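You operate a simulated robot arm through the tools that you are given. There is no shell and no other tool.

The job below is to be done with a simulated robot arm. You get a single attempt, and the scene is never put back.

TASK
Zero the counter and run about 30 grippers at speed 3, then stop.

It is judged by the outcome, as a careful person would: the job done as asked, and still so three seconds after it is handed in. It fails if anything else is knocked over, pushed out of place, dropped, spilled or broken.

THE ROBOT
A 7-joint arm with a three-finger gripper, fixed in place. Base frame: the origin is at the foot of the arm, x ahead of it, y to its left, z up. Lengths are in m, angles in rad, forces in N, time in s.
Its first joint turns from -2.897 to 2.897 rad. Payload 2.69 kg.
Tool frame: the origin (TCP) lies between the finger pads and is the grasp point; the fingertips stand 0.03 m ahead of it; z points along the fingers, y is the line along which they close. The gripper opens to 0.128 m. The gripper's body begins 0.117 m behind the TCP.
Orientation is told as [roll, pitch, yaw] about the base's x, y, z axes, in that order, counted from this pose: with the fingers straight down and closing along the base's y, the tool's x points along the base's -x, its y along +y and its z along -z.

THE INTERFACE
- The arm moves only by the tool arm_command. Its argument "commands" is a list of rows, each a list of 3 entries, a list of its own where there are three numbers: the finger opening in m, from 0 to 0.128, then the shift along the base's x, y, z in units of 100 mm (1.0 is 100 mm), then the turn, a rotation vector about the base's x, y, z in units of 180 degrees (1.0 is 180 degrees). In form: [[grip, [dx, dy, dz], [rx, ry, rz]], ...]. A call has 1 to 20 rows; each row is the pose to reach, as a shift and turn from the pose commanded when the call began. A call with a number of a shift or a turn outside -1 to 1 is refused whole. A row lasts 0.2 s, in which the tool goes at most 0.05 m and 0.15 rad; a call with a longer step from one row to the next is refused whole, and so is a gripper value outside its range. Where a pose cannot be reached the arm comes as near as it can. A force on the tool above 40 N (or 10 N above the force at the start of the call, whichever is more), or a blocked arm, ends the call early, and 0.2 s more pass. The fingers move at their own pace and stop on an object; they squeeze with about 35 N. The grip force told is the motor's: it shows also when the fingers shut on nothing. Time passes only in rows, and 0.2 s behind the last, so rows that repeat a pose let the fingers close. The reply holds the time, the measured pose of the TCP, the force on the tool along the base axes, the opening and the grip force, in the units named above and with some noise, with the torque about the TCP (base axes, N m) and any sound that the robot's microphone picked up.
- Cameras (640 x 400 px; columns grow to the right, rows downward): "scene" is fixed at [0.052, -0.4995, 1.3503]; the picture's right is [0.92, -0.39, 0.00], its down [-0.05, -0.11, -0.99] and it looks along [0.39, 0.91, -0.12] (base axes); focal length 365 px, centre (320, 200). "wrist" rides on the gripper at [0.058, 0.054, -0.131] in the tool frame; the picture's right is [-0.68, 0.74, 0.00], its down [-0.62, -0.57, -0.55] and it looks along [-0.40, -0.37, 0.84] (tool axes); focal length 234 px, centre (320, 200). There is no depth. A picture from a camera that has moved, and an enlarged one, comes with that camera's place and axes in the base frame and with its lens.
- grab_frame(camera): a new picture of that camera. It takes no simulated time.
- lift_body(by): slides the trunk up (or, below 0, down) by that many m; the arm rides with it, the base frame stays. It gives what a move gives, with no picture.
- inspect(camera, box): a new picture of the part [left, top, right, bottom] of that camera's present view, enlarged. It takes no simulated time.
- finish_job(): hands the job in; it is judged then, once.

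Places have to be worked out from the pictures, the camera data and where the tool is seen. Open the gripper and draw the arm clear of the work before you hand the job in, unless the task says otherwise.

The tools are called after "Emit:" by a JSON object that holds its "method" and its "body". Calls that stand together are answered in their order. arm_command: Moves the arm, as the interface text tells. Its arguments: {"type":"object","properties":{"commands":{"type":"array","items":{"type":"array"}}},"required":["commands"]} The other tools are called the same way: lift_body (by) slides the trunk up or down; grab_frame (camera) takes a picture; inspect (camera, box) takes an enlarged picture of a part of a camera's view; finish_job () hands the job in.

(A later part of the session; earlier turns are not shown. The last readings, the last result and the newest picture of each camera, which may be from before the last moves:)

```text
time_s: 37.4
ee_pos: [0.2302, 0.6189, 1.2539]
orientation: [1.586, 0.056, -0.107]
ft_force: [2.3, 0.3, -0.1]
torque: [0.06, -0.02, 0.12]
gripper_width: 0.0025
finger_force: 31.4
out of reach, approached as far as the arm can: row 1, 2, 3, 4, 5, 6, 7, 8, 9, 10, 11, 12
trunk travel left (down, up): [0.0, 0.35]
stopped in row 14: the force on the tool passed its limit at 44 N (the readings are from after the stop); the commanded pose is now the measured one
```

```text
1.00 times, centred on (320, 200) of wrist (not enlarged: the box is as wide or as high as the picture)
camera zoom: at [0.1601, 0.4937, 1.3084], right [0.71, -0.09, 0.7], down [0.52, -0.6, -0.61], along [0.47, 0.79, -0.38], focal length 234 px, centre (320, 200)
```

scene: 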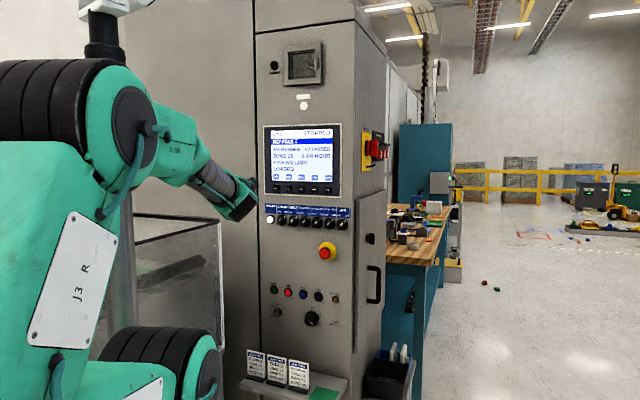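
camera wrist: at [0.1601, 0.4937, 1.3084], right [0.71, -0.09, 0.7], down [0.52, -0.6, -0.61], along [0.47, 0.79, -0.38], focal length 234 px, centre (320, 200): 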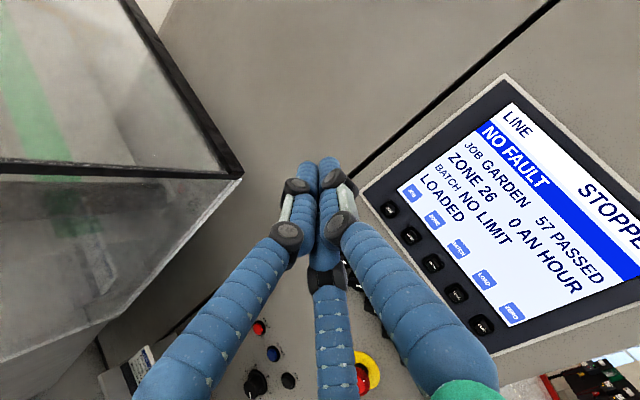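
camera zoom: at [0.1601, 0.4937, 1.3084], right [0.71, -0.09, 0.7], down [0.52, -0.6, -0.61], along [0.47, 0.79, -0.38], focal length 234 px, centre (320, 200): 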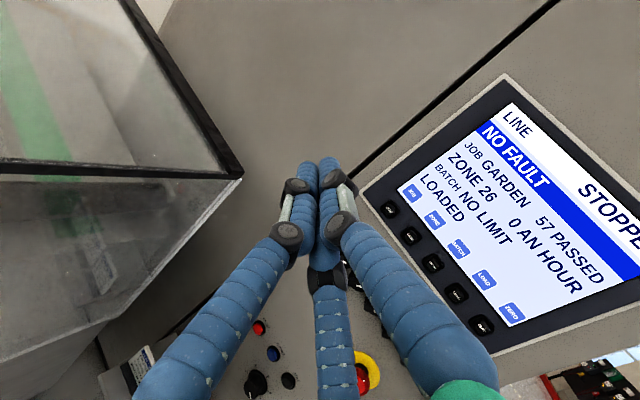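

Nothing looks disturbed, so the spike was probably just the fast motion. From here the hand is level at z 1.25, which suits the ZERO key. I'll move right in small steps, yawing back toward 45°.

Emit:
{"method": "arm_command", "body": {"commands": [[0.0, [0.2, -0.11, 0], [0, 0, -0.02]], [0.0, [0.4, -0.22, 0], [0, 0, -0.04]], [0.0, [0.6, -0.33, 0], [0, 0, -0.06]], [0.0, [0.8, -0.44, 0], [0, 0, -0.08]], [0.0, [1.0, -0.55, 0], [0, 0, -0.1]], [0.0, [1.0, -0.55, 0], [0, 0, -0.1]]]}}

Emit:
{"method": "grab_frame", "body": {"camera": "wrist"}}

Emit:
{"method": "grab_frame", "body": {"camera": "scene"}}

```text
time_s: 38.8
ee_pos: [0.3306, 0.5619, 1.2563]
orientation: [1.589, 0.051, -0.422]
ft_force: [-0.6, 0.6, -0.7]
torque: [0.01, -0.03, -0.04]
gripper_width: 0.0022
finger_force: 30.8
trunk travel left (down, up): [0.0, 0.35]
```

```text
taken
camera wrist: at [0.2246, 0.4643, 1.3098], right [0.65, -0.31, 0.7], down [0.31, -0.73, -0.61], along [0.7, 0.61, -0.38], focal length 234 px, centre (320, 200)
```

wrist: 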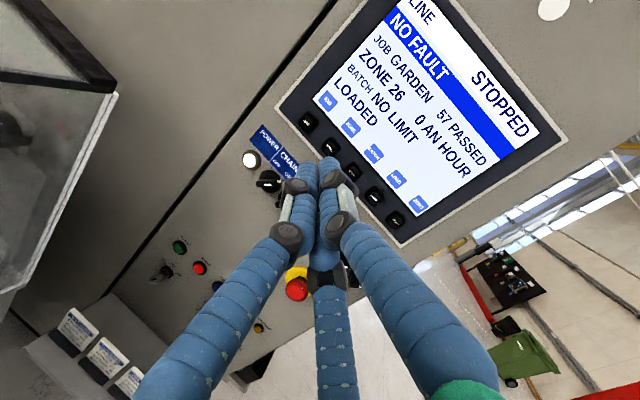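

```text
taken
```

scene: 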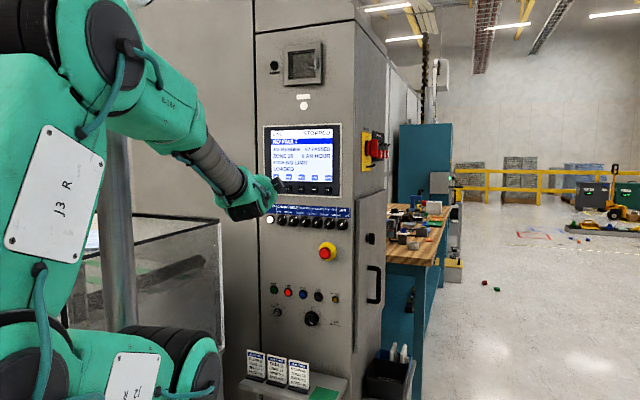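

That was reached cleanly. I'll continue right and yaw down to 45°, stopping short of the panel and to the left of the ZERO key.

Emit:
{"method": "arm_command", "body": {"commands": [[0.0, [0.2, -0.04, -0.04], [0, 0, -0.023]], [0.0, [0.4, -0.08, -0.08], [0, 0, -0.046]], [0.0, [0.6, -0.12, -0.12], [0, 0, -0.069]], [0.0, [0.8, -0.16, -0.16], [0, 0, -0.092]], [0.0, [1.0, -0.2, -0.2], [0, 0, -0.115]], [0.0, [1.0, -0.2, -0.2], [0, 0, -0.115]]]}}

Emit:
{"method": "grab_frame", "body": {"camera": "wrist"}}

Emit:
{"method": "grab_frame", "body": {"camera": "scene"}}

```text
time_s: 40.2
ee_pos: [0.429, 0.5425, 1.2366]
orientation: [1.588, 0.053, -0.784]
ft_force: [-0.1, 0.8, 0.2]
torque: [0.03, -0.02, -0.04]
gripper_width: 0.0019
finger_force: 31.9
trunk travel left (down, up): [0.0, 0.35]
```

```text
taken
camera wrist: at [0.2955, 0.4882, 1.2901], right [0.5, -0.51, 0.7], down [0.03, -0.79, -0.61], along [0.87, 0.32, -0.38], focal length 234 px, centre (320, 200)
```

wrist: 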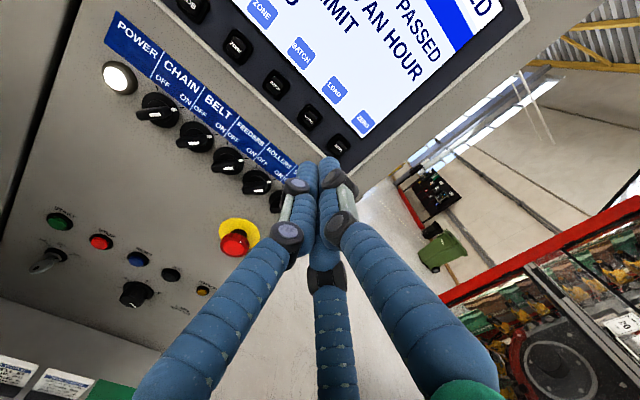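

```text
taken
```

scene: 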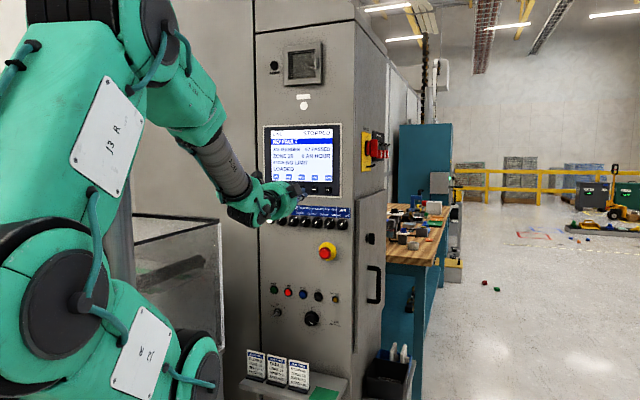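

The ZERO key shows at (339, 146) in the wrist view, which works out to 38 mm right of the tool axis and at the same height. I'll shift onto it and go 7 cm forward, leaving the tips about 6 cm short.

Emit:
{"method": "arm_command", "body": {"commands": [[0.0, [0.1, -0.05, 0], [0, 0, 0]], [0.0, [0.27, -0.27, 0], [0, 0, 0]], [0.0, [0.43, -0.1, 0], [0, 0, 0]], [0.0, [0.6, 0.07, 0], [0, 0, 0]], [0.0, [0.76, 0.23, 0], [0, 0, 0]], [0.0, [0.76, 0.23, 0], [0, 0, 0]]]}}

Emit:
{"method": "grab_frame", "body": {"camera": "wrist"}}

Emit:
{"method": "inspect", "body": {"camera": "scene", "box": [240, 140, 370, 240]}}

```text
time_s: 41.6
ee_pos: [0.5054, 0.5684, 1.2369]
orientation: [1.588, 0.056, -0.784]
ft_force: [-0.2, 0.5, -0.4]
torque: [0.02, -0.06, 0.02]
gripper_width: 0.0019
finger_force: 31.8
trunk travel left (down, up): [0.0, 0.35]
```

```text
taken
camera wrist: at [0.3728, 0.5122, 1.2907], right [0.5, -0.51, 0.7], down [0.03, -0.79, -0.61], along [0.87, 0.33, -0.38], focal length 234 px, centre (320, 200)
```

wrist: 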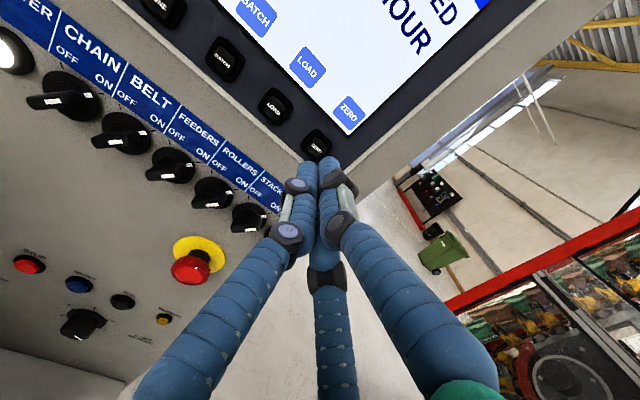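

```text
4.00 times, centred on (305, 190) of scene
camera zoom: at [0.052, -0.4995, 1.3503], right [0.92, -0.39, 0.0], down [-0.05, -0.11, -0.99], along [0.39, 0.91, -0.12], focal length 1461 px, centre (380, 240)
```

zoom: 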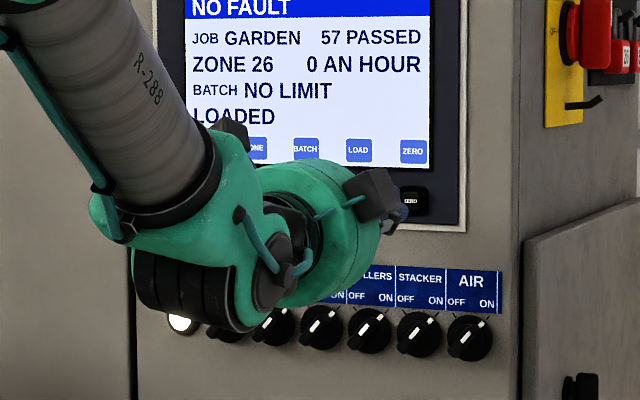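

I'm nearly on axis: ZERO sits just beyond the fingertips. I'll enlarge the wrist view to judge what's left to correct.

Emit:
{"method": "inspect", "body": {"camera": "wrist", "box": [260, 100, 390, 190]}}

```text
4.44 times, centred on (325, 145) of wrist
camera zoom: at [0.3728, 0.5122, 1.2907], right [0.5, -0.51, 0.7], down [0.03, -0.79, -0.61], along [0.87, 0.33, -0.38], focal length 1041 px, centre (298, 444)
```

zoom: 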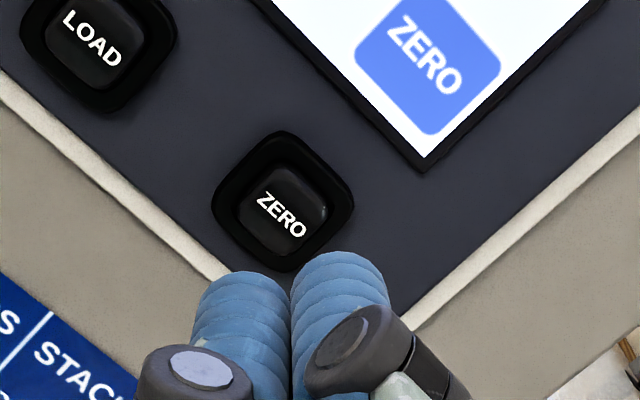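

ZERO is almost exactly on the tool axis, with the key face about 5 cm ahead of the tips. I'll advance 3 cm with a 3 mm correction and look again.

Emit:
{"method": "arm_command", "body": {"commands": [[0.0, [0.07, 0.08, -0.01], [0, 0, 0]], [0.0, [0.13, 0.15, -0.015], [0, 0, 0]], [0.0, [0.196, 0.228, -0.022], [0, 0, 0]], [0.0, [0.196, 0.228, -0.022], [0, 0, 0]]]}}

Emit:
{"method": "inspect", "body": {"camera": "wrist", "box": [260, 100, 390, 190]}}

Emit:
{"method": "inspect", "body": {"camera": "scene", "box": [280, 160, 350, 210]}}

```text
time_s: 42.6
ee_pos: [0.5247, 0.5874, 1.2356]
orientation: [1.589, 0.053, -0.783]
ft_force: [0.4, 0.3, -0.4]
torque: [0.02, 0.01, 0.0]
gripper_width: 0.0019
finger_force: 31.5
trunk travel left (down, up): [0.0, 0.35]
```

```text
4.44 times, centred on (325, 145) of wrist
camera zoom: at [0.3917, 0.5336, 1.2886], right [0.5, -0.51, 0.7], down [0.03, -0.79, -0.61], along [0.87, 0.33, -0.38], focal length 1041 px, centre (298, 444)
```

zoom: 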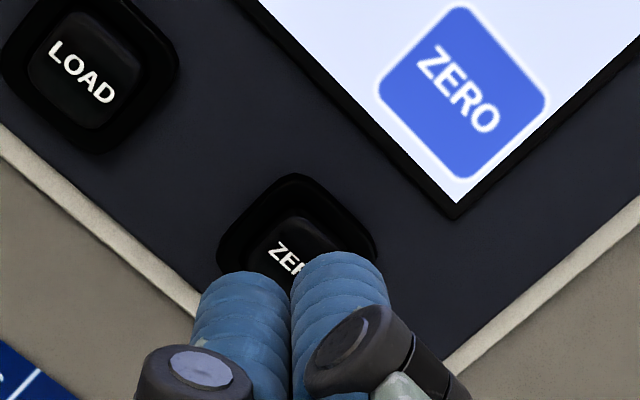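

```text
8.00 times, centred on (315, 185) of scene
camera zoom: at [0.052, -0.4995, 1.3503], right [0.92, -0.39, 0.0], down [-0.05, -0.11, -0.99], along [0.39, 0.91, -0.12], focal length 2922 px, centre (360, 320)
```

zoom: 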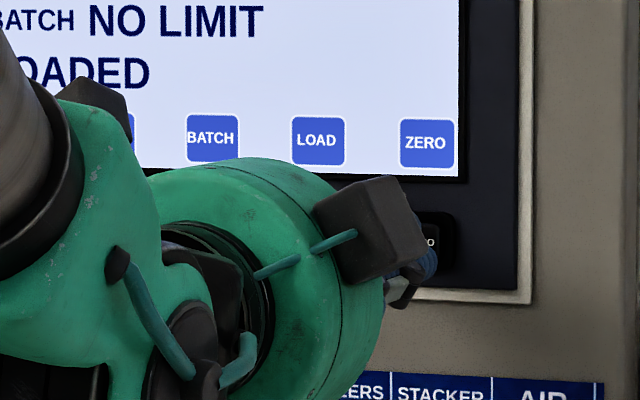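

ZERO stays centred on the axis, about 2–3 cm beyond the tips. I'll advance 20 mm, then creep in 2 mm steps while watching the force.

Emit:
{"method": "arm_command", "body": {"commands": [[0.0, [0.05, 0.05, 0], [0, 0, 0]], [0.0, [0.1, 0.1, 0], [0, 0, 0]], [0.0, [0.141, 0.141, 0], [0, 0, 0]], [0.0, [0.156, 0.156, 0], [0, 0, 0]], [0.0, [0.17, 0.17, 0], [0, 0, 0]]]}}

Emit:
{"method": "inspect", "body": {"camera": "wrist", "box": [260, 100, 390, 190]}}

Emit:
{"method": "inspect", "body": {"camera": "scene", "box": [255, 120, 355, 205]}}

```text
time_s: 43.8
ee_pos: [0.5419, 0.6052, 1.2337]
orientation: [1.587, 0.054, -0.783]
ft_force: [-0.9, -2.4, -0.7]
torque: [0.01, 0.02, -0.03]
gripper_width: 0.002
finger_force: 31.5
trunk travel left (down, up): [0.0, 0.35]
heard: click
```

```text
4.44 times, centred on (325, 145) of wrist
camera zoom: at [0.4079, 0.5511, 1.2877], right [0.5, -0.51, 0.7], down [0.03, -0.79, -0.61], along [0.87, 0.33, -0.38], focal length 1041 px, centre (298, 444)
```

zoom: 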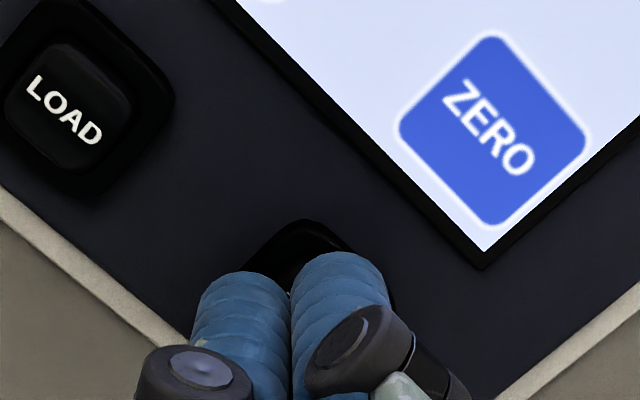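

```text
4.71 times, centred on (305, 162) of scene
camera zoom: at [0.052, -0.4995, 1.3503], right [0.92, -0.39, 0.0], down [-0.05, -0.11, -0.99], along [0.39, 0.91, -0.12], focal length 1719 px, centre (391, 376)
```

zoom: 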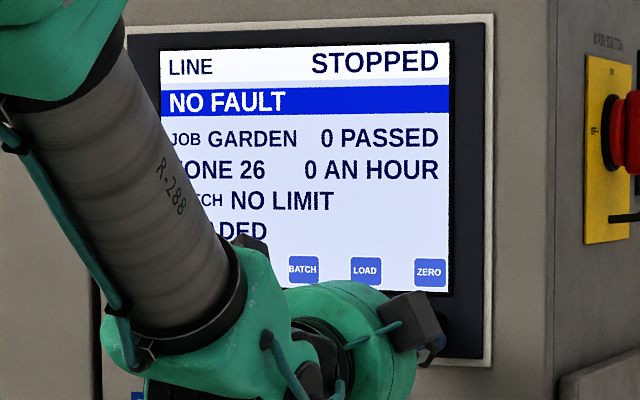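

ZERO clicked and the screen now reads 0 PASSED; the tips stopped at about N = 0.841, which fixes the panel depth. I'll back away from the panel.

Emit:
{"method": "arm_command", "body": {"commands": [[0.0, [-0.15, -0.15, 0], [0, 0, 0]], [0.0, [-0.35, -0.35, 0], [0, 0, 0]], [0.0, [-0.6, -0.6, 0], [0, 0, 0]], [0.0, [-0.85, -0.85, 0], [0, 0, 0]], [0.0, [-0.85, -0.85, 0], [0, 0, 0]]]}}

Emit:
{"method": "grab_frame", "body": {"camera": "wrist"}}

Emit:
{"method": "inspect", "body": {"camera": "scene", "box": [255, 120, 355, 205]}}

```text
time_s: 45.0
ee_pos: [0.4557, 0.5213, 1.2359]
orientation: [1.589, 0.053, -0.785]
ft_force: [-0.3, -0.3, -0.1]
torque: [-0.01, 0.05, -0.01]
gripper_width: 0.0021
finger_force: 31.2
trunk travel left (down, up): [0.0, 0.35]
```

```text
taken
camera wrist: at [0.3221, 0.4654, 1.2891], right [0.5, -0.51, 0.7], down [0.03, -0.79, -0.61], along [0.87, 0.33, -0.38], focal length 234 px, centre (320, 200)
```

wrist: 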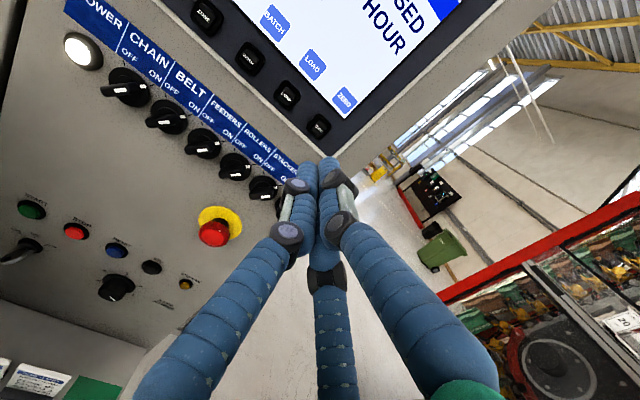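

```text
4.71 times, centred on (305, 162) of scene
camera zoom: at [0.052, -0.4995, 1.3503], right [0.92, -0.39, 0.0], down [-0.05, -0.11, -0.99], along [0.39, 0.91, -0.12], focal length 1719 px, centre (391, 376)
```

zoom: 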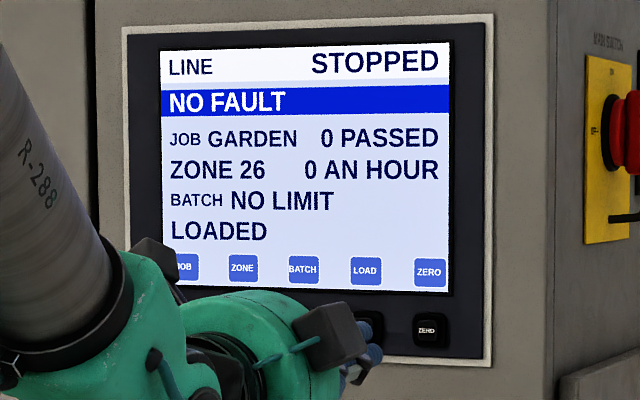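

The counter is at zero. From this known pose I'll enlarge the lower controls, the key and the cards to fix their positions.

Emit:
{"method": "inspect", "body": {"camera": "wrist", "box": [0, 180, 210, 310]}}

Emit:
{"method": "inspect", "body": {"camera": "wrist", "box": [0, 300, 160, 400]}}

Emit:
{"method": "inspect", "body": {"camera": "scene", "box": [255, 275, 355, 335]}}

Emit:
{"method": "inspect", "body": {"camera": "scene", "box": [235, 340, 355, 400]}}

```text
3.05 times, centred on (105, 245) of wrist
camera zoom: at [0.3221, 0.4654, 1.2891], right [0.5, -0.51, 0.7], down [0.03, -0.79, -0.61], along [0.87, 0.33, -0.38], focal length 714 px, centre (975, 63)
```

zoom: 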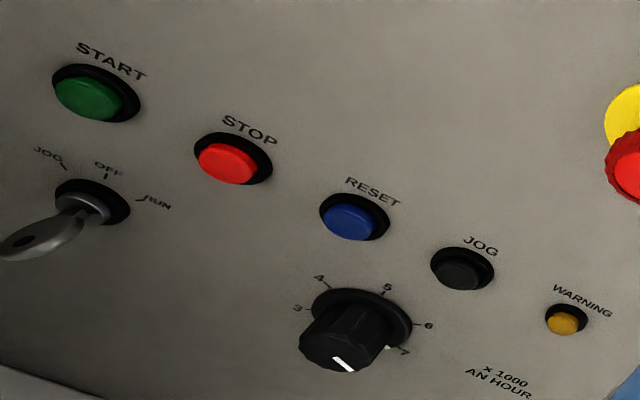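

```text
4.00 times, centred on (80, 350) of wrist
camera zoom: at [0.3221, 0.4654, 1.2891], right [0.5, -0.51, 0.7], down [0.03, -0.79, -0.61], along [0.87, 0.33, -0.38], focal length 937 px, centre (1280, -400)
```

zoom: 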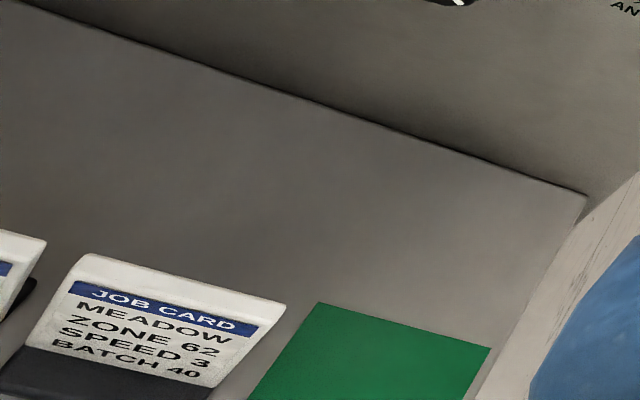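

```text
6.40 times, centred on (305, 305) of scene
camera zoom: at [0.052, -0.4995, 1.3503], right [0.92, -0.39, 0.0], down [-0.05, -0.11, -0.99], along [0.39, 0.91, -0.12], focal length 2337 px, centre (416, -472)
```

zoom: 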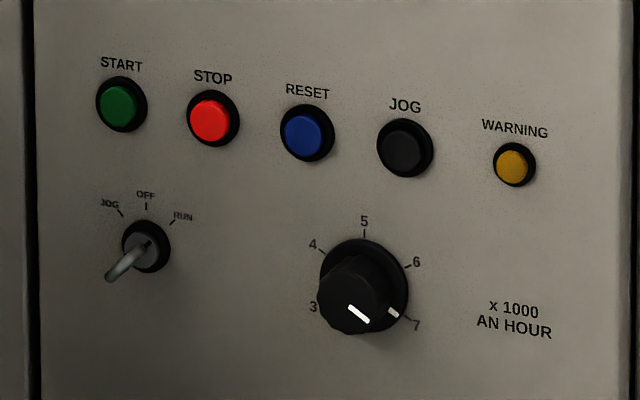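

```text
5.33 times, centred on (295, 370) of scene
camera zoom: at [0.052, -0.4995, 1.3503], right [0.92, -0.39, 0.0], down [-0.05, -0.11, -0.99], along [0.39, 0.91, -0.12], focal length 1948 px, centre (453, -707)
```

zoom: 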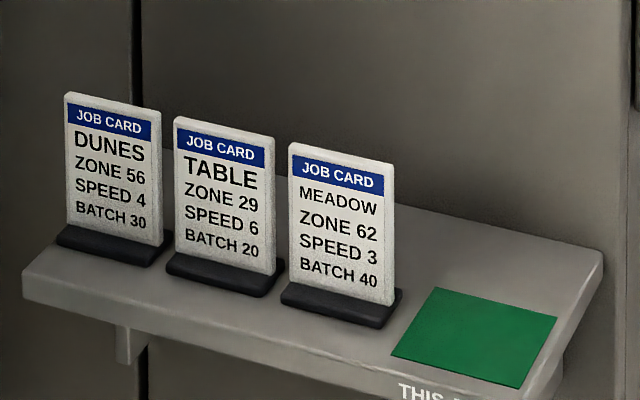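

I now have good positions. The buttons are all at z ≈ 0.853, with START at D = −0.265, STOP −0.206, RESET −0.146, JOG −0.085 and WARNING −0.023. The knob axis is at D = −0.111, z = 0.762, and the card tops are at z = 0.657 near N = 0.74. The key points to RUN. I'll go back to the level low branch, starting by turning the hand down away from the panel.

Emit:
{"method": "arm_command", "body": {"commands": [[0.0, [-0.03, -0.1, -0.02], [-0.0295, 0.0295, 0]], [0.0, [-0.05, -0.2, -0.04], [-0.0589, 0.0589, 0]], [0.0, [-0.08, -0.3, -0.06], [-0.0884, 0.0884, 0]], [0.0, [-0.1, -0.4, -0.08], [-0.1179, 0.1179, 0]], [0.0, [-0.12, -0.5, -0.1], [-0.1473, 0.1473, 0]], [0.0, [-0.15, -0.6, -0.12], [-0.1768, 0.1768, 0]], [0.0, [-0.18, -0.7, -0.14], [-0.2063, 0.2063, 0]], [0.0, [-0.2, -0.8, -0.16], [-0.2357, 0.2357, 0]], [0.0, [-0.22, -0.9, -0.18], [-0.2652, 0.2652, 0]], [0.0, [-0.25, -1.0, -0.2], [-0.2946, 0.2946, 0]], [0.0, [-0.25, -1.0, -0.2], [-0.3241, 0.3241, 0]], [0.0, [-0.25, -1.0, -0.2], [-0.3536, 0.3536, 0]], [0.0, [-0.25, -1.0, -0.2], [-0.3536, 0.3536, 0]]]}}

Emit:
{"method": "grab_frame", "body": {"camera": "scene"}}

```text
time_s: 47.8
ee_pos: [0.4266, 0.4216, 1.1919]
orientation: [0.099, -0.246, -0.853]
ft_force: [0.3, 0.4, -1.6]
torque: [-0.19, 0.06, -0.07]
gripper_width: 0.0022
finger_force: 31.3
out of reach, approached as far as the arm can: row 5, 6, 7, 8, 9, 10, 11, 12, 13
trunk travel left (down, up): [0.0, 0.35]
```

```text
taken
```

scene: 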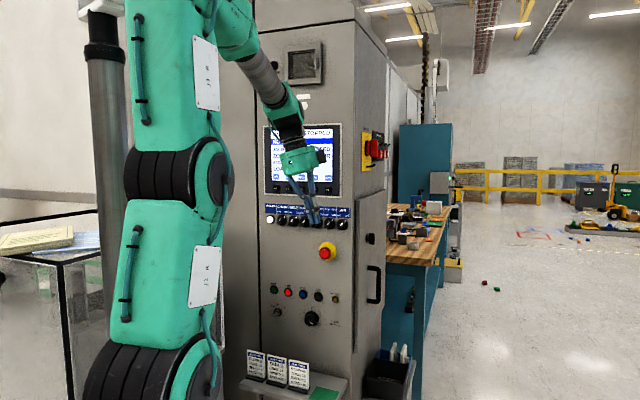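

The hand is pointing down but tilted about 14°, so this configuration is at a roll limit. I'll roll it counter-clockwise 60° about the vertical to free that joint and move it a little away from the panel.

Emit:
{"method": "arm_command", "body": {"commands": [[0.0, [0.02, -0.05, -0.05], [0, 0, 0.0417]], [0.0, [0.04, -0.1, -0.1], [0, 0, 0.0833]], [0.0, [0.06, -0.15, -0.15], [0, 0, 0.125]], [0.0, [0.08, -0.2, -0.2], [0, 0, 0.1667]], [0.0, [0.1, -0.25, -0.25], [0, 0, 0.2083]], [0.0, [0.12, -0.3, -0.3], [0, 0, 0.25]], [0.0, [0.14, -0.35, -0.35], [0, 0, 0.2917]], [0.0, [0.16, -0.4, -0.4], [0, 0, 0.3333]], [0.0, [0.16, -0.4, -0.4], [0, 0, 0.3333]]]}}

Emit:
{"method": "grab_frame", "body": {"camera": "scene"}}

Emit:
{"method": "grab_frame", "body": {"camera": "wrist"}}

```text
time_s: 49.8
ee_pos: [0.4251, 0.3963, 1.1374]
orientation: [0.049, -0.33, 0.067]
ft_force: [0.5, 0.2, -0.6]
torque: [-0.06, 0.06, -0.02]
gripper_width: 0.0023
finger_force: 30.9
out of reach, approached as far as the arm can: row 3, 4, 5, 6, 7, 8, 9
trunk travel left (down, up): [0.0, 0.35]
```

```text
taken
```

scene: 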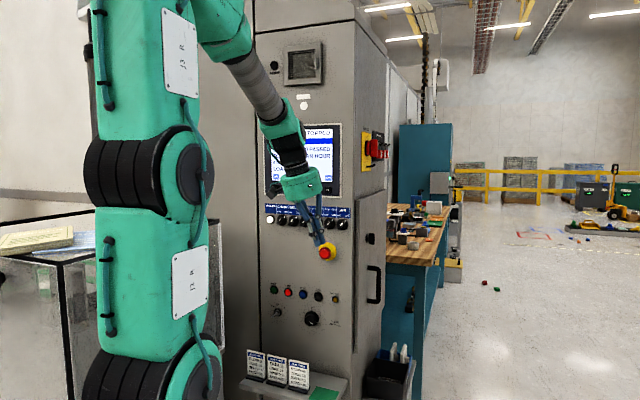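

```text
taken
camera wrist: at [0.3227, 0.4362, 1.2435], right [0.58, 0.78, 0.25], down [0.45, -0.56, 0.69], along [0.68, -0.29, -0.68], focal length 234 px, centre (320, 200)
```

wrist: 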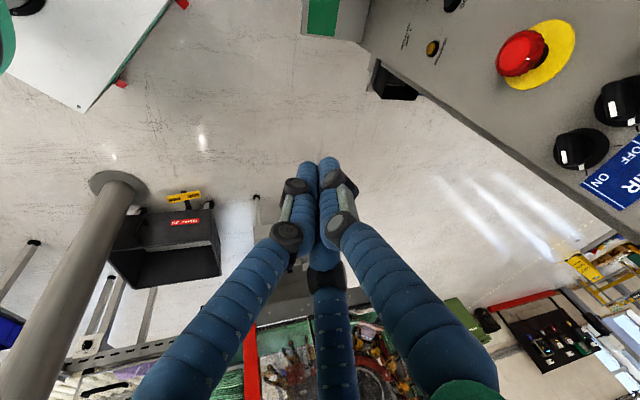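

It's still tilted, which suggests the wild jump already left the arm in the "bent-up" branch I want, where level is easy and straight down isn't. I'll pitch the hand back up to level and then try simply lowering it.

Emit:
{"method": "arm_command", "body": {"commands": [[0.0, [-0.02, 0.1, 0.01], [0.029, -0.029, 0]], [0.0, [-0.05, 0.2, 0.02], [0.058, -0.058, 0]], [0.0, [-0.08, 0.3, 0.03], [0.087, -0.087, 0]], [0.0, [-0.1, 0.4, 0.04], [0.116, -0.116, 0]], [0.0, [-0.12, 0.5, 0.05], [0.145, -0.145, 0]], [0.0, [-0.15, 0.6, 0.06], [0.174, -0.174, 0]], [0.0, [-0.18, 0.7, 0.07], [0.203, -0.203, 0]], [0.0, [-0.2, 0.8, 0.08], [0.232, -0.232, 0]], [0.0, [-0.22, 0.9, 0.09], [0.261, -0.261, 0]], [0.0, [-0.25, 1.0, 0.1], [0.29, -0.29, 0]], [0.0, [-0.25, 1.0, 0.1], [0.29, -0.29, 0]]]}}

Emit:
{"method": "grab_frame", "body": {"camera": "scene"}}

Emit:
{"method": "grab_frame", "body": {"camera": "wrist"}}

```text
time_s: 52.2
ee_pos: [0.4009, 0.4973, 1.1471]
orientation: [1.576, -0.884, -0.965]
ft_force: [-0.4, -0.2, 0.0]
torque: [0.06, -0.04, -0.02]
gripper_width: 0.0022
finger_force: 31.2
trunk travel left (down, up): [0.0, 0.35]
```

```text
taken
```

scene: 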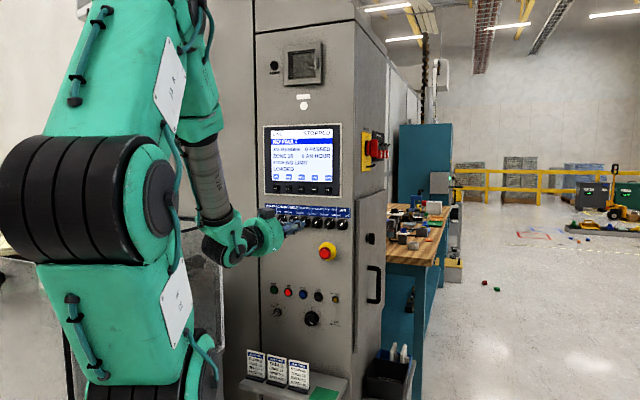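

```text
taken
camera wrist: at [0.2481, 0.4866, 1.1351], right [-0.08, 0.11, 0.99], down [0.02, -0.99, 0.12], along [1.0, 0.03, 0.08], focal length 234 px, centre (320, 200)
```

wrist: 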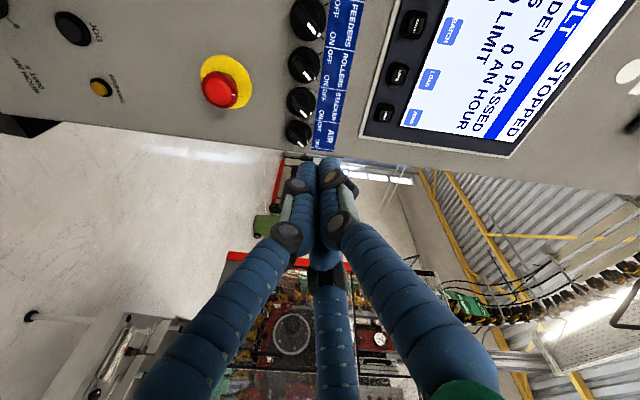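

The hand is level with the forearm nearly vertical, which is the branch I need. I'll yaw back to 45° and lower in stages, watching for any limit.

Emit:
{"method": "arm_command", "body": {"commands": [[0.0, [-0.02, 0.06, -0.17], [0, 0, 0.01]], [0.0, [-0.04, 0.12, -0.33], [0, 0, 0.02]], [0.0, [-0.06, 0.18, -0.5], [0, 0, 0.03]], [0.0, [-0.08, 0.24, -0.67], [0, 0, 0.04]], [0.0, [-0.1, 0.3, -0.83], [0, 0, 0.05]], [0.0, [-0.12, 0.36, -1.0], [0, 0, 0.058]], [0.0, [-0.12, 0.36, -1.0], [0, 0, 0.058]]]}}

Emit:
{"method": "arm_command", "body": {"commands": [[0.0, [0, 0.02, -0.2], [0, 0, 0]], [0.0, [0, 0.04, -0.4], [0, 0, 0]], [0.0, [0, 0.06, -0.6], [0, 0, 0]], [0.0, [0, 0.08, -0.8], [0, 0, 0]], [0.0, [0, 0.1, -1.0], [0, 0, 0]], [0.0, [0, 0.1, -1.0], [0, 0, 0]]]}}

Emit:
{"method": "grab_frame", "body": {"camera": "scene"}}

Emit:
{"method": "grab_frame", "body": {"camera": "wrist"}}

```text
time_s: 53.8
ee_pos: [0.3894, 0.5323, 1.0476]
orientation: [1.574, -0.886, -0.781]
ft_force: [0.3, 0.4, -0.1]
torque: [0.02, -0.03, 0.01]
gripper_width: 0.0024
finger_force: 30.9
trunk travel left (down, up): [0.0, 0.35]
```

```text
time_s: 55.2
ee_pos: [0.3889, 0.5413, 0.9478]
orientation: [1.575, -0.883, -0.782]
ft_force: [0.5, 0.5, -0.2]
torque: [-0.02, -0.01, 0.0]
gripper_width: 0.0023
finger_force: 31.0
trunk travel left (down, up): [0.0, 0.35]
```

```text
taken
```

scene: 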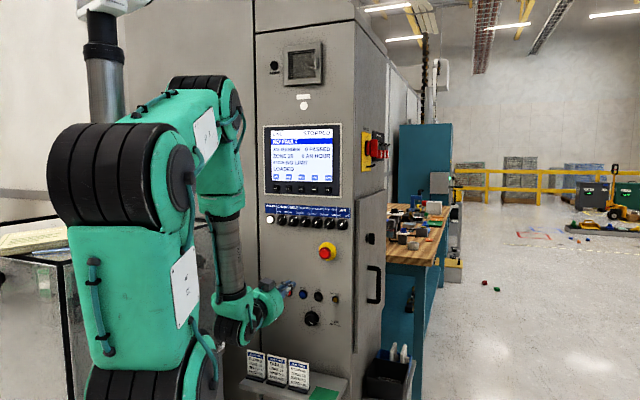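

```text
taken
camera wrist: at [0.2391, 0.5041, 0.936], right [-0.1, 0.1, 0.99], down [0.2, -0.97, 0.12], along [0.97, 0.21, 0.08], focal length 234 px, centre (320, 200)
```

wrist: 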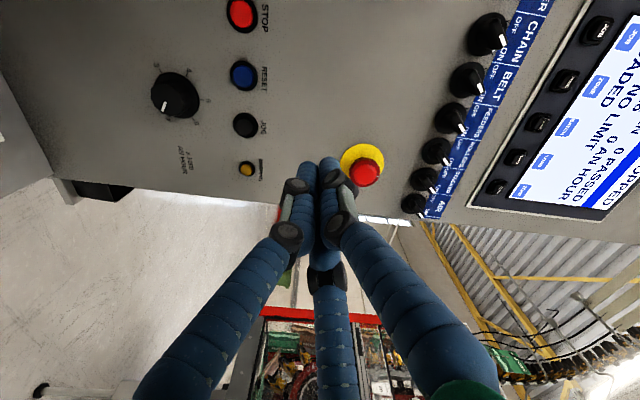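

That was smooth, with no limits. Now I'll probe the roll range here, well clear of the panel, starting with 34° clockwise in small steps.

Emit:
{"method": "arm_command", "body": {"commands": [[0.0, [0, 0, 0], [0.0334, 0.0334, 0]], [0.0, [0, 0, 0], [0.0667, 0.0667, 0]], [0.0, [0, 0, 0], [0.1, 0.1, 0]], [0.0, [0, 0, 0], [0.1333, 0.1333, 0]], [0.0, [0, 0, 0], [0.1333, 0.1333, 0]]]}}

```text
time_s: 56.4
ee_pos: [0.3881, 0.5424, 0.9472]
orientation: [1.576, -0.292, -0.783]
ft_force: [0.8, -0.3, 0.5]
torque: [-0.02, 0.0, 0.01]
gripper_width: 0.0019
finger_force: 31.4
trunk travel left (down, up): [0.0, 0.35]
```

Clockwise works. I'll continue another 51°, which should bring the camera upright above the hand.

Emit:
{"method": "arm_command", "body": {"commands": [[0.0, [0, 0, 0], [0.0334, 0.0334, 0]], [0.0, [0, 0, 0], [0.0667, 0.0667, 0]], [0.0, [0, 0, 0], [0.1, 0.1, 0]], [0.0, [0, 0, 0], [0.1333, 0.1333, 0]], [0.0, [0, 0, 0], [0.1667, 0.1667, 0]], [0.0, [0, 0, 0], [0.2, 0.2, 0]], [0.0, [0, 0, 0], [0.2, 0.2, 0]]]}}

Emit:
{"method": "grab_frame", "body": {"camera": "wrist"}}

```text
time_s: 58.0
ee_pos: [0.3885, 0.5432, 0.9487]
orientation: [1.576, 0.596, -0.784]
ft_force: [0.4, 0.8, 0.6]
torque: [0.0, -0.03, 0.0]
gripper_width: 0.0019
finger_force: 31.5
trunk travel left (down, up): [0.0, 0.35]
```

```text
taken
camera wrist: at [0.2817, 0.4623, 1.0238], right [0.69, -0.69, 0.23], down [-0.25, -0.52, -0.82], along [0.68, 0.5, -0.53], focal length 234 px, centre (320, 200)
```

wrist: 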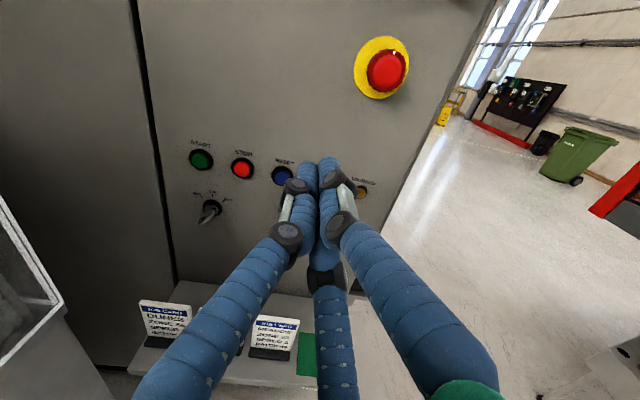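

The view is upright now. I'll test a further 51° clockwise, because the knob has to turn counter-clockwise and I want as much travel as possible.

Emit:
{"method": "arm_command", "body": {"commands": [[0.0, [0, 0, 0], [0.0334, 0.0334, 0]], [0.0, [0, 0, 0], [0.0667, 0.0667, 0]], [0.0, [0, 0, 0], [0.1, 0.1, 0]], [0.0, [0, 0, 0], [0.1333, 0.1333, 0]], [0.0, [0, 0, 0], [0.1667, 0.1667, 0]], [0.0, [0, 0, 0], [0.2, 0.2, 0]], [0.0, [0, 0, 0], [0.2, 0.2, 0]]]}}

Emit:
{"method": "grab_frame", "body": {"camera": "wrist"}}

Emit:
{"method": "grab_frame", "body": {"camera": "scene"}}

```text
time_s: 59.6
ee_pos: [0.3883, 0.5419, 0.9479]
orientation: [1.596, 1.487, -0.763]
ft_force: [0.2, 0.5, -0.2]
torque: [0.01, 0.03, -0.01]
gripper_width: 0.0022
finger_force: 31.3
trunk travel left (down, up): [0.0, 0.35]
```

```text
taken
camera wrist: at [0.3282, 0.4146, 1.0095], right [0.56, -0.56, -0.61], down [-0.75, -0.02, -0.66], along [0.36, 0.83, -0.43], focal length 234 px, centre (320, 200)
```

wrist: 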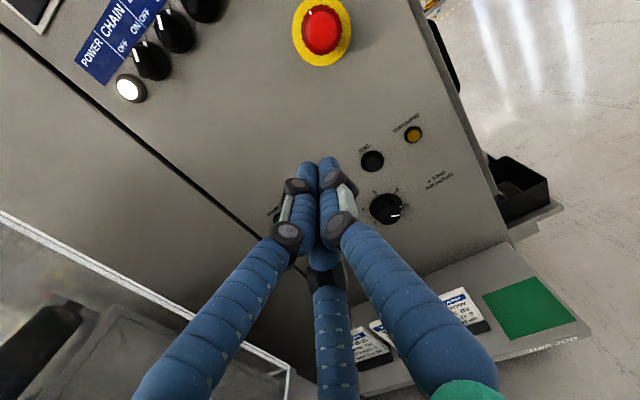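

```text
taken
```

scene: 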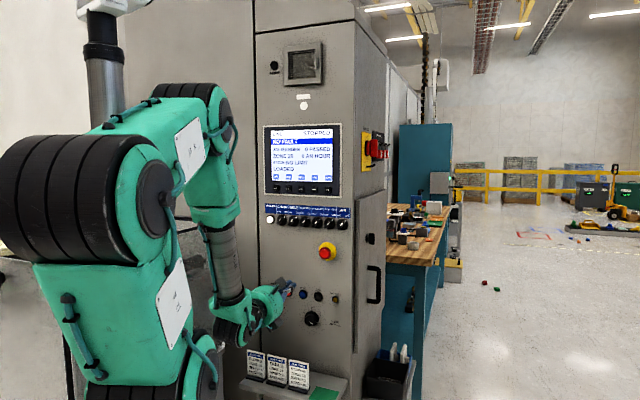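

The full 137° of roll is available. Now I'll lower to the knob's axis (D = −0.111, z = 0.762) while staying back at N ≈ 0.68, opening the fingers to 75 mm.

Emit:
{"method": "arm_command", "body": {"commands": [[0.075, [0.02, 0.02, -0.2], [0, 0, 0]], [0.075, [0.04, 0.04, -0.4], [0, 0, 0]], [0.075, [0.06, 0.06, -0.6], [0, 0, 0]], [0.075, [0.08, 0.08, -0.8], [0, 0, 0]], [0.075, [0.1, 0.1, -1.0], [0, 0, 0]], [0.075, [0.1, 0.1, -1.0], [0, 0, 0]]]}}

Emit:
{"method": "grab_frame", "body": {"camera": "wrist"}}

Emit:
{"method": "grab_frame", "body": {"camera": "scene"}}

```text
time_s: 61.0
ee_pos: [0.3969, 0.5522, 0.8474]
orientation: [1.599, 1.486, -0.759]
ft_force: [0.1, 0.4, 0.3]
torque: [0.02, 0.02, 0.02]
gripper_width: 0.0752
finger_force: 0.0
trunk travel left (down, up): [0.0, 0.35]
```

```text
taken
camera wrist: at [0.3372, 0.4251, 0.9098], right [0.56, -0.56, -0.61], down [-0.75, -0.02, -0.66], along [0.36, 0.83, -0.43], focal length 234 px, centre (320, 200)
```

wrist: 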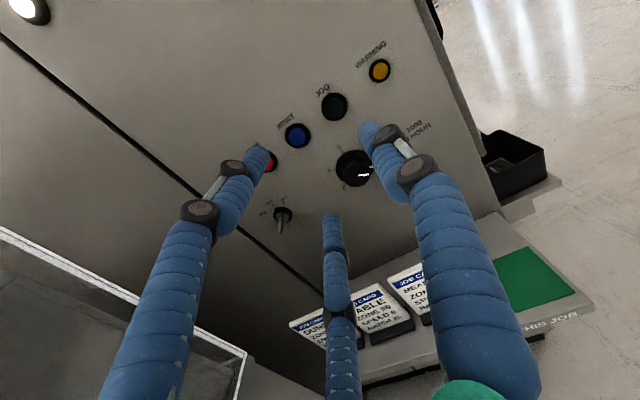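

```text
taken
```

scene: 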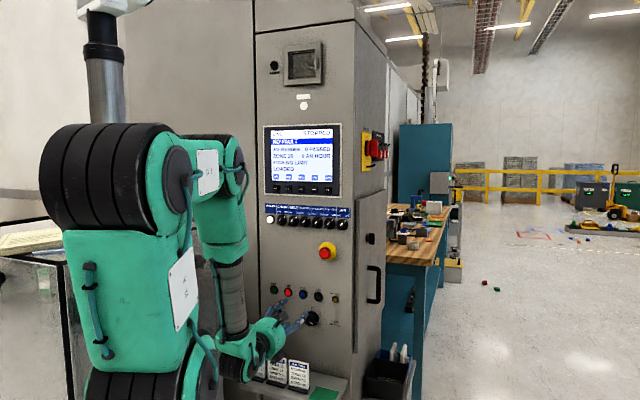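

The hand shows three fingers on a circle, which suits a round knob. I'm at N = 0.671, D = −0.110; I'll lower to z = 0.762 and come forward slightly.

Emit:
{"method": "arm_command", "body": {"commands": [[0.075, [0.03, 0.03, -0.2], [0, 0, 0]], [0.075, [0.06, 0.06, -0.4], [0, 0, 0]], [0.075, [0.1, 0.1, -0.6], [0, 0, 0]], [0.075, [0.13, 0.15, -0.85], [0, 0, 0]], [0.075, [0.13, 0.15, -0.85], [0, 0, 0]]]}}

Emit:
{"method": "grab_frame", "body": {"camera": "wrist"}}

Emit:
{"method": "inspect", "body": {"camera": "scene", "box": [230, 270, 370, 400]}}

```text
time_s: 62.2
ee_pos: [0.4108, 0.5684, 0.7621]
orientation: [1.599, 1.486, -0.76]
ft_force: [0.1, 0.7, 0.4]
torque: [0.03, 0.02, 0.02]
gripper_width: 0.075
finger_force: 0.1
trunk travel left (down, up): [0.0, 0.35]
```

```text
taken
camera wrist: at [0.351, 0.4412, 0.8247], right [0.56, -0.56, -0.61], down [-0.75, -0.02, -0.66], along [0.36, 0.83, -0.43], focal length 234 px, centre (320, 200)
```

wrist: 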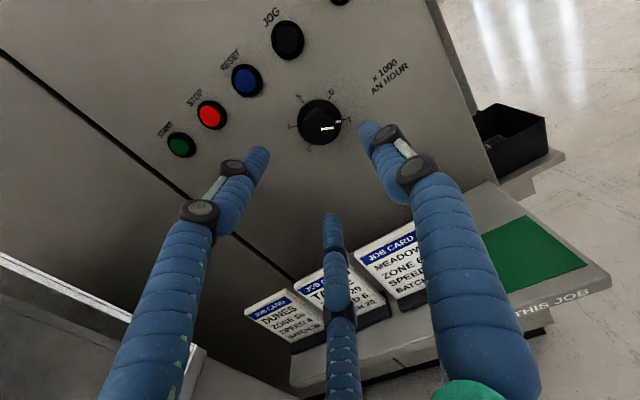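

```text
3.08 times, centred on (300, 335) of scene
camera zoom: at [0.052, -0.4995, 1.3503], right [0.92, -0.39, 0.0], down [-0.05, -0.11, -0.99], along [0.39, 0.91, -0.12], focal length 1124 px, centre (382, -215)
```

zoom: 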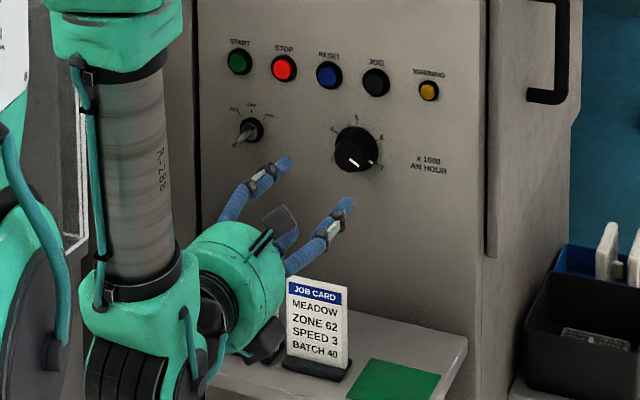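

The knob sits right on the tool axis in the wrist view. I'll enlarge it to check the alignment to a millimetre or so.

Emit:
{"method": "inspect", "body": {"camera": "wrist", "box": [260, 80, 390, 165]}}

```text
4.71 times, centred on (325, 122) of wrist
camera zoom: at [0.351, 0.4412, 0.8247], right [0.56, -0.56, -0.61], down [-0.75, -0.02, -0.66], along [0.36, 0.83, -0.43], focal length 1102 px, centre (296, 565)
```

zoom: 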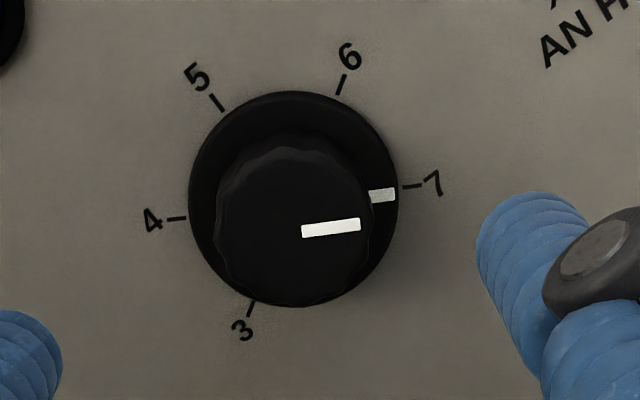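

The knob is within about 3 mm of the axis, and the pointer reads 7. I'll correct that and advance until the tips are 2 cm short of the knob face.

Emit:
{"method": "arm_command", "body": {"commands": [[0.075, [0.15, 0.12, 0.027], [0, 0, 0]], [0.075, [0.29, 0.26, 0.027], [0, 0, 0]], [0.075, [0.43, 0.4, 0.027], [0, 0, 0]], [0.075, [0.564, 0.534, 0.027], [0, 0, 0]], [0.075, [0.564, 0.534, 0.027], [0, 0, 0]]]}}

Emit:
{"method": "grab_frame", "body": {"camera": "wrist"}}

Emit:
{"method": "inspect", "body": {"camera": "wrist", "box": [240, 80, 400, 180]}}

Emit:
{"method": "inspect", "body": {"camera": "scene", "box": [270, 290, 350, 340]}}

```text
time_s: 63.4
ee_pos: [0.4673, 0.6192, 0.7661]
orientation: [1.593, 1.485, -0.765]
ft_force: [0.3, -0.3, -0.2]
torque: [0.04, -0.03, -0.02]
gripper_width: 0.0751
finger_force: 0.1
trunk travel left (down, up): [0.0, 0.35]
```

```text
taken
camera wrist: at [0.4079, 0.4933, 0.8274], right [0.56, -0.56, -0.61], down [-0.75, -0.02, -0.66], along [0.36, 0.83, -0.43], focal length 234 px, centre (320, 200)
```

wrist: 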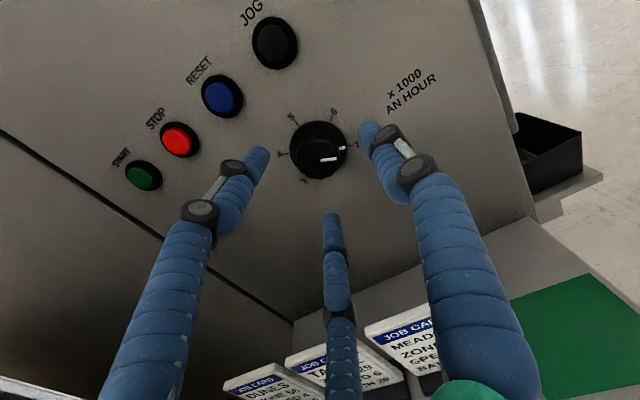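

```text
4.00 times, centred on (320, 130) of wrist
camera zoom: at [0.4079, 0.4933, 0.8274], right [0.56, -0.56, -0.61], down [-0.75, -0.02, -0.66], along [0.36, 0.83, -0.43], focal length 937 px, centre (320, 480)
```

zoom: 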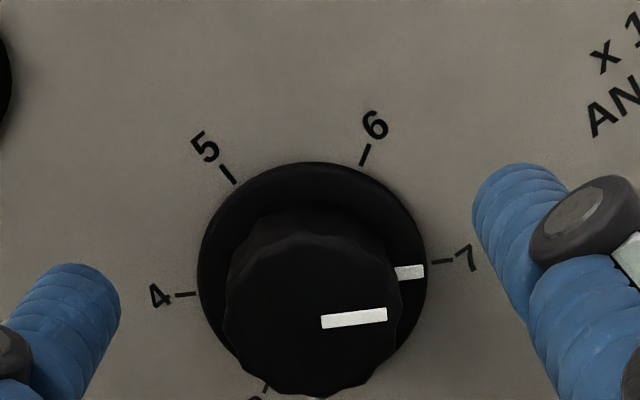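

```text
8.00 times, centred on (310, 315) of scene
camera zoom: at [0.052, -0.4995, 1.3503], right [0.92, -0.39, 0.0], down [-0.05, -0.11, -0.99], along [0.39, 0.91, -0.12], focal length 2922 px, centre (400, -720)
```

zoom: 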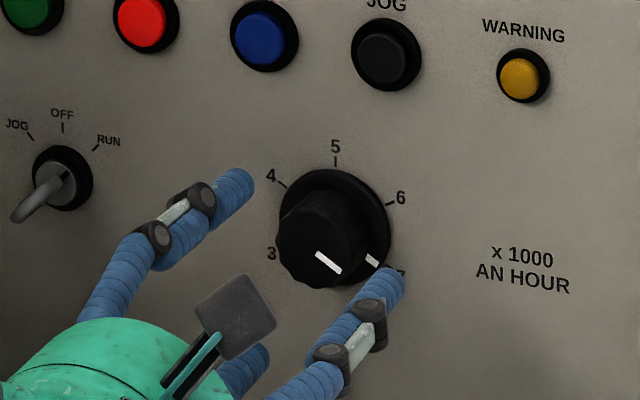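

The knob is aligned within 2 mm: its face is at N ≈ 0.822 and the skirt at about 0.847. I'll advance so the tips reach N ≈ 0.839, about 17 mm over the knob and clear of the skirt.

Emit:
{"method": "arm_command", "body": {"commands": [[0.075, [0.07, 0.078, 0.009], [0, 0, 0]], [0.075, [0.14, 0.15, 0.009], [0, 0, 0]], [0.075, [0.21, 0.226, 0.009], [0, 0, 0]], [0.075, [0.25, 0.266, 0.009], [0, 0, 0]], [0.075, [0.28, 0.296, 0.009], [0, 0, 0]], [0.075, [0.28, 0.296, 0.009], [0, 0, 0]]]}}

Emit:
{"method": "inspect", "body": {"camera": "wrist", "box": [220, 80, 420, 205]}}

Emit:
{"method": "inspect", "body": {"camera": "scene", "box": [270, 290, 350, 340]}}

```text
time_s: 64.8
ee_pos: [0.4952, 0.6517, 0.7661]
orientation: [1.594, 1.485, -0.768]
ft_force: [-0.3, 0.2, -0.4]
torque: [-0.01, 0.01, -0.01]
gripper_width: 0.0751
finger_force: 0.0
trunk travel left (down, up): [0.0, 0.35]
```

```text
3.20 times, centred on (320, 142) of wrist
camera zoom: at [0.4352, 0.5238, 0.8279], right [0.56, -0.56, -0.61], down [-0.75, -0.02, -0.66], along [0.36, 0.83, -0.43], focal length 749 px, centre (320, 384)
```

zoom: 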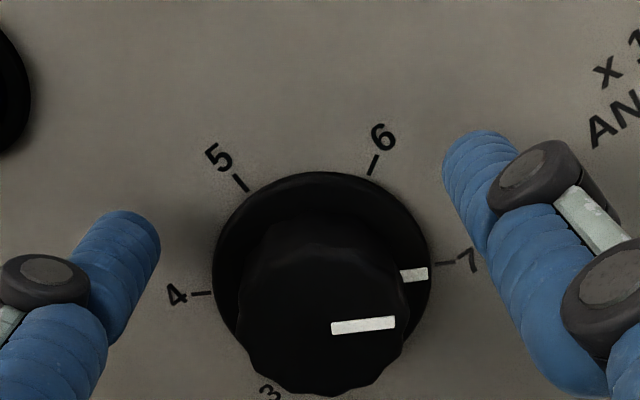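

```text
8.00 times, centred on (310, 315) of scene
camera zoom: at [0.052, -0.4995, 1.3503], right [0.92, -0.39, 0.0], down [-0.05, -0.11, -0.99], along [0.39, 0.91, -0.12], focal length 2922 px, centre (400, -720)
```

zoom: 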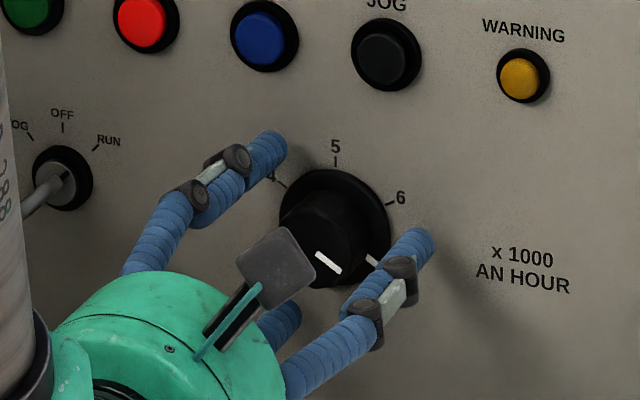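

The tips are around the knob with no contact force. Now I'll close on it and hold.

Emit:
{"method": "arm_command", "body": {"commands": [[0.0, [0, 0, 0], [0, 0, 0]], [0.0, [0, 0, 0], [0, 0, 0]], [0.0, [0, 0, 0], [0, 0, 0]], [0.0, [0, 0, 0], [0, 0, 0]]]}}

Emit:
{"method": "inspect", "body": {"camera": "wrist", "box": [220, 80, 420, 205]}}

```text
time_s: 65.8
ee_pos: [0.494, 0.651, 0.7655]
orientation: [1.581, 1.484, -0.778]
ft_force: [0.3, 5.4, -7.0]
torque: [-0.15, 0.15, 0.22]
gripper_width: 0.0368
finger_force: 45.1
trunk travel left (down, up): [0.0, 0.35]
```

```text
3.20 times, centred on (320, 142) of wrist
camera zoom: at [0.4351, 0.5241, 0.8273], right [0.56, -0.56, -0.61], down [-0.75, -0.02, -0.66], along [0.36, 0.83, -0.43], focal length 749 px, centre (320, 384)
```

zoom: 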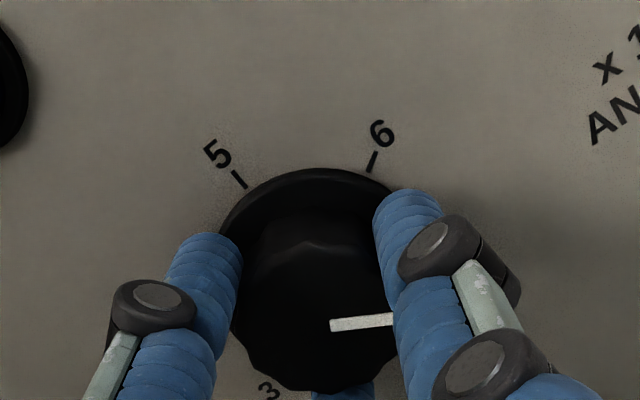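

It has a grip at 36.8 mm, with only a few newtons of side load. I'll relieve that by about 1 mm and turn counter-clockwise 30° to check that the pointer follows.

Emit:
{"method": "arm_command", "body": {"commands": [[0.0, [-0.004, 0.004, -0.01], [-0.0196, -0.0196, 0]], [0.0, [-0.005, 0.005, -0.012], [-0.0393, -0.0393, 0]], [0.0, [-0.005, 0.005, -0.012], [-0.0589, -0.0589, 0]], [0.0, [-0.005, 0.005, -0.012], [-0.0786, -0.0786, 0]], [0.0, [-0.005, 0.005, -0.012], [-0.0982, -0.0982, 0]], [0.0, [-0.005, 0.005, -0.012], [-0.1179, -0.1179, 0]], [0.0, [-0.005, 0.005, -0.012], [-0.1179, -0.1179, 0]]]}}

Emit:
{"method": "inspect", "body": {"camera": "wrist", "box": [220, 80, 420, 205]}}

Emit:
{"method": "inspect", "body": {"camera": "scene", "box": [270, 290, 350, 340]}}

```text
time_s: 67.4
ee_pos: [0.4949, 0.6509, 0.7653]
orientation: [1.578, 0.96, -0.783]
ft_force: [5.5, 3.5, -4.1]
torque: [-0.22, 0.21, 0.01]
gripper_width: 0.0368
finger_force: 44.8
trunk travel left (down, up): [0.0, 0.35]
```

```text
3.20 times, centred on (320, 142) of wrist
camera zoom: at [0.4083, 0.5507, 0.8425], right [0.7, -0.7, -0.13], down [-0.46, -0.31, -0.83], along [0.54, 0.64, -0.54], focal length 749 px, centre (320, 384)
```

zoom: 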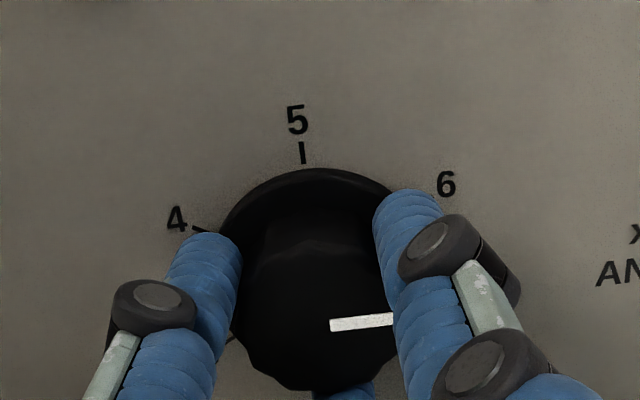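

```text
8.00 times, centred on (310, 315) of scene
camera zoom: at [0.052, -0.4995, 1.3503], right [0.92, -0.39, 0.0], down [-0.05, -0.11, -0.99], along [0.39, 0.91, -0.12], focal length 2922 px, centre (400, -720)
```

zoom: 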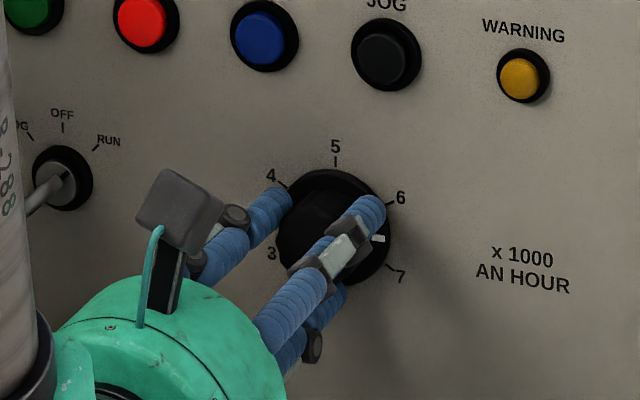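

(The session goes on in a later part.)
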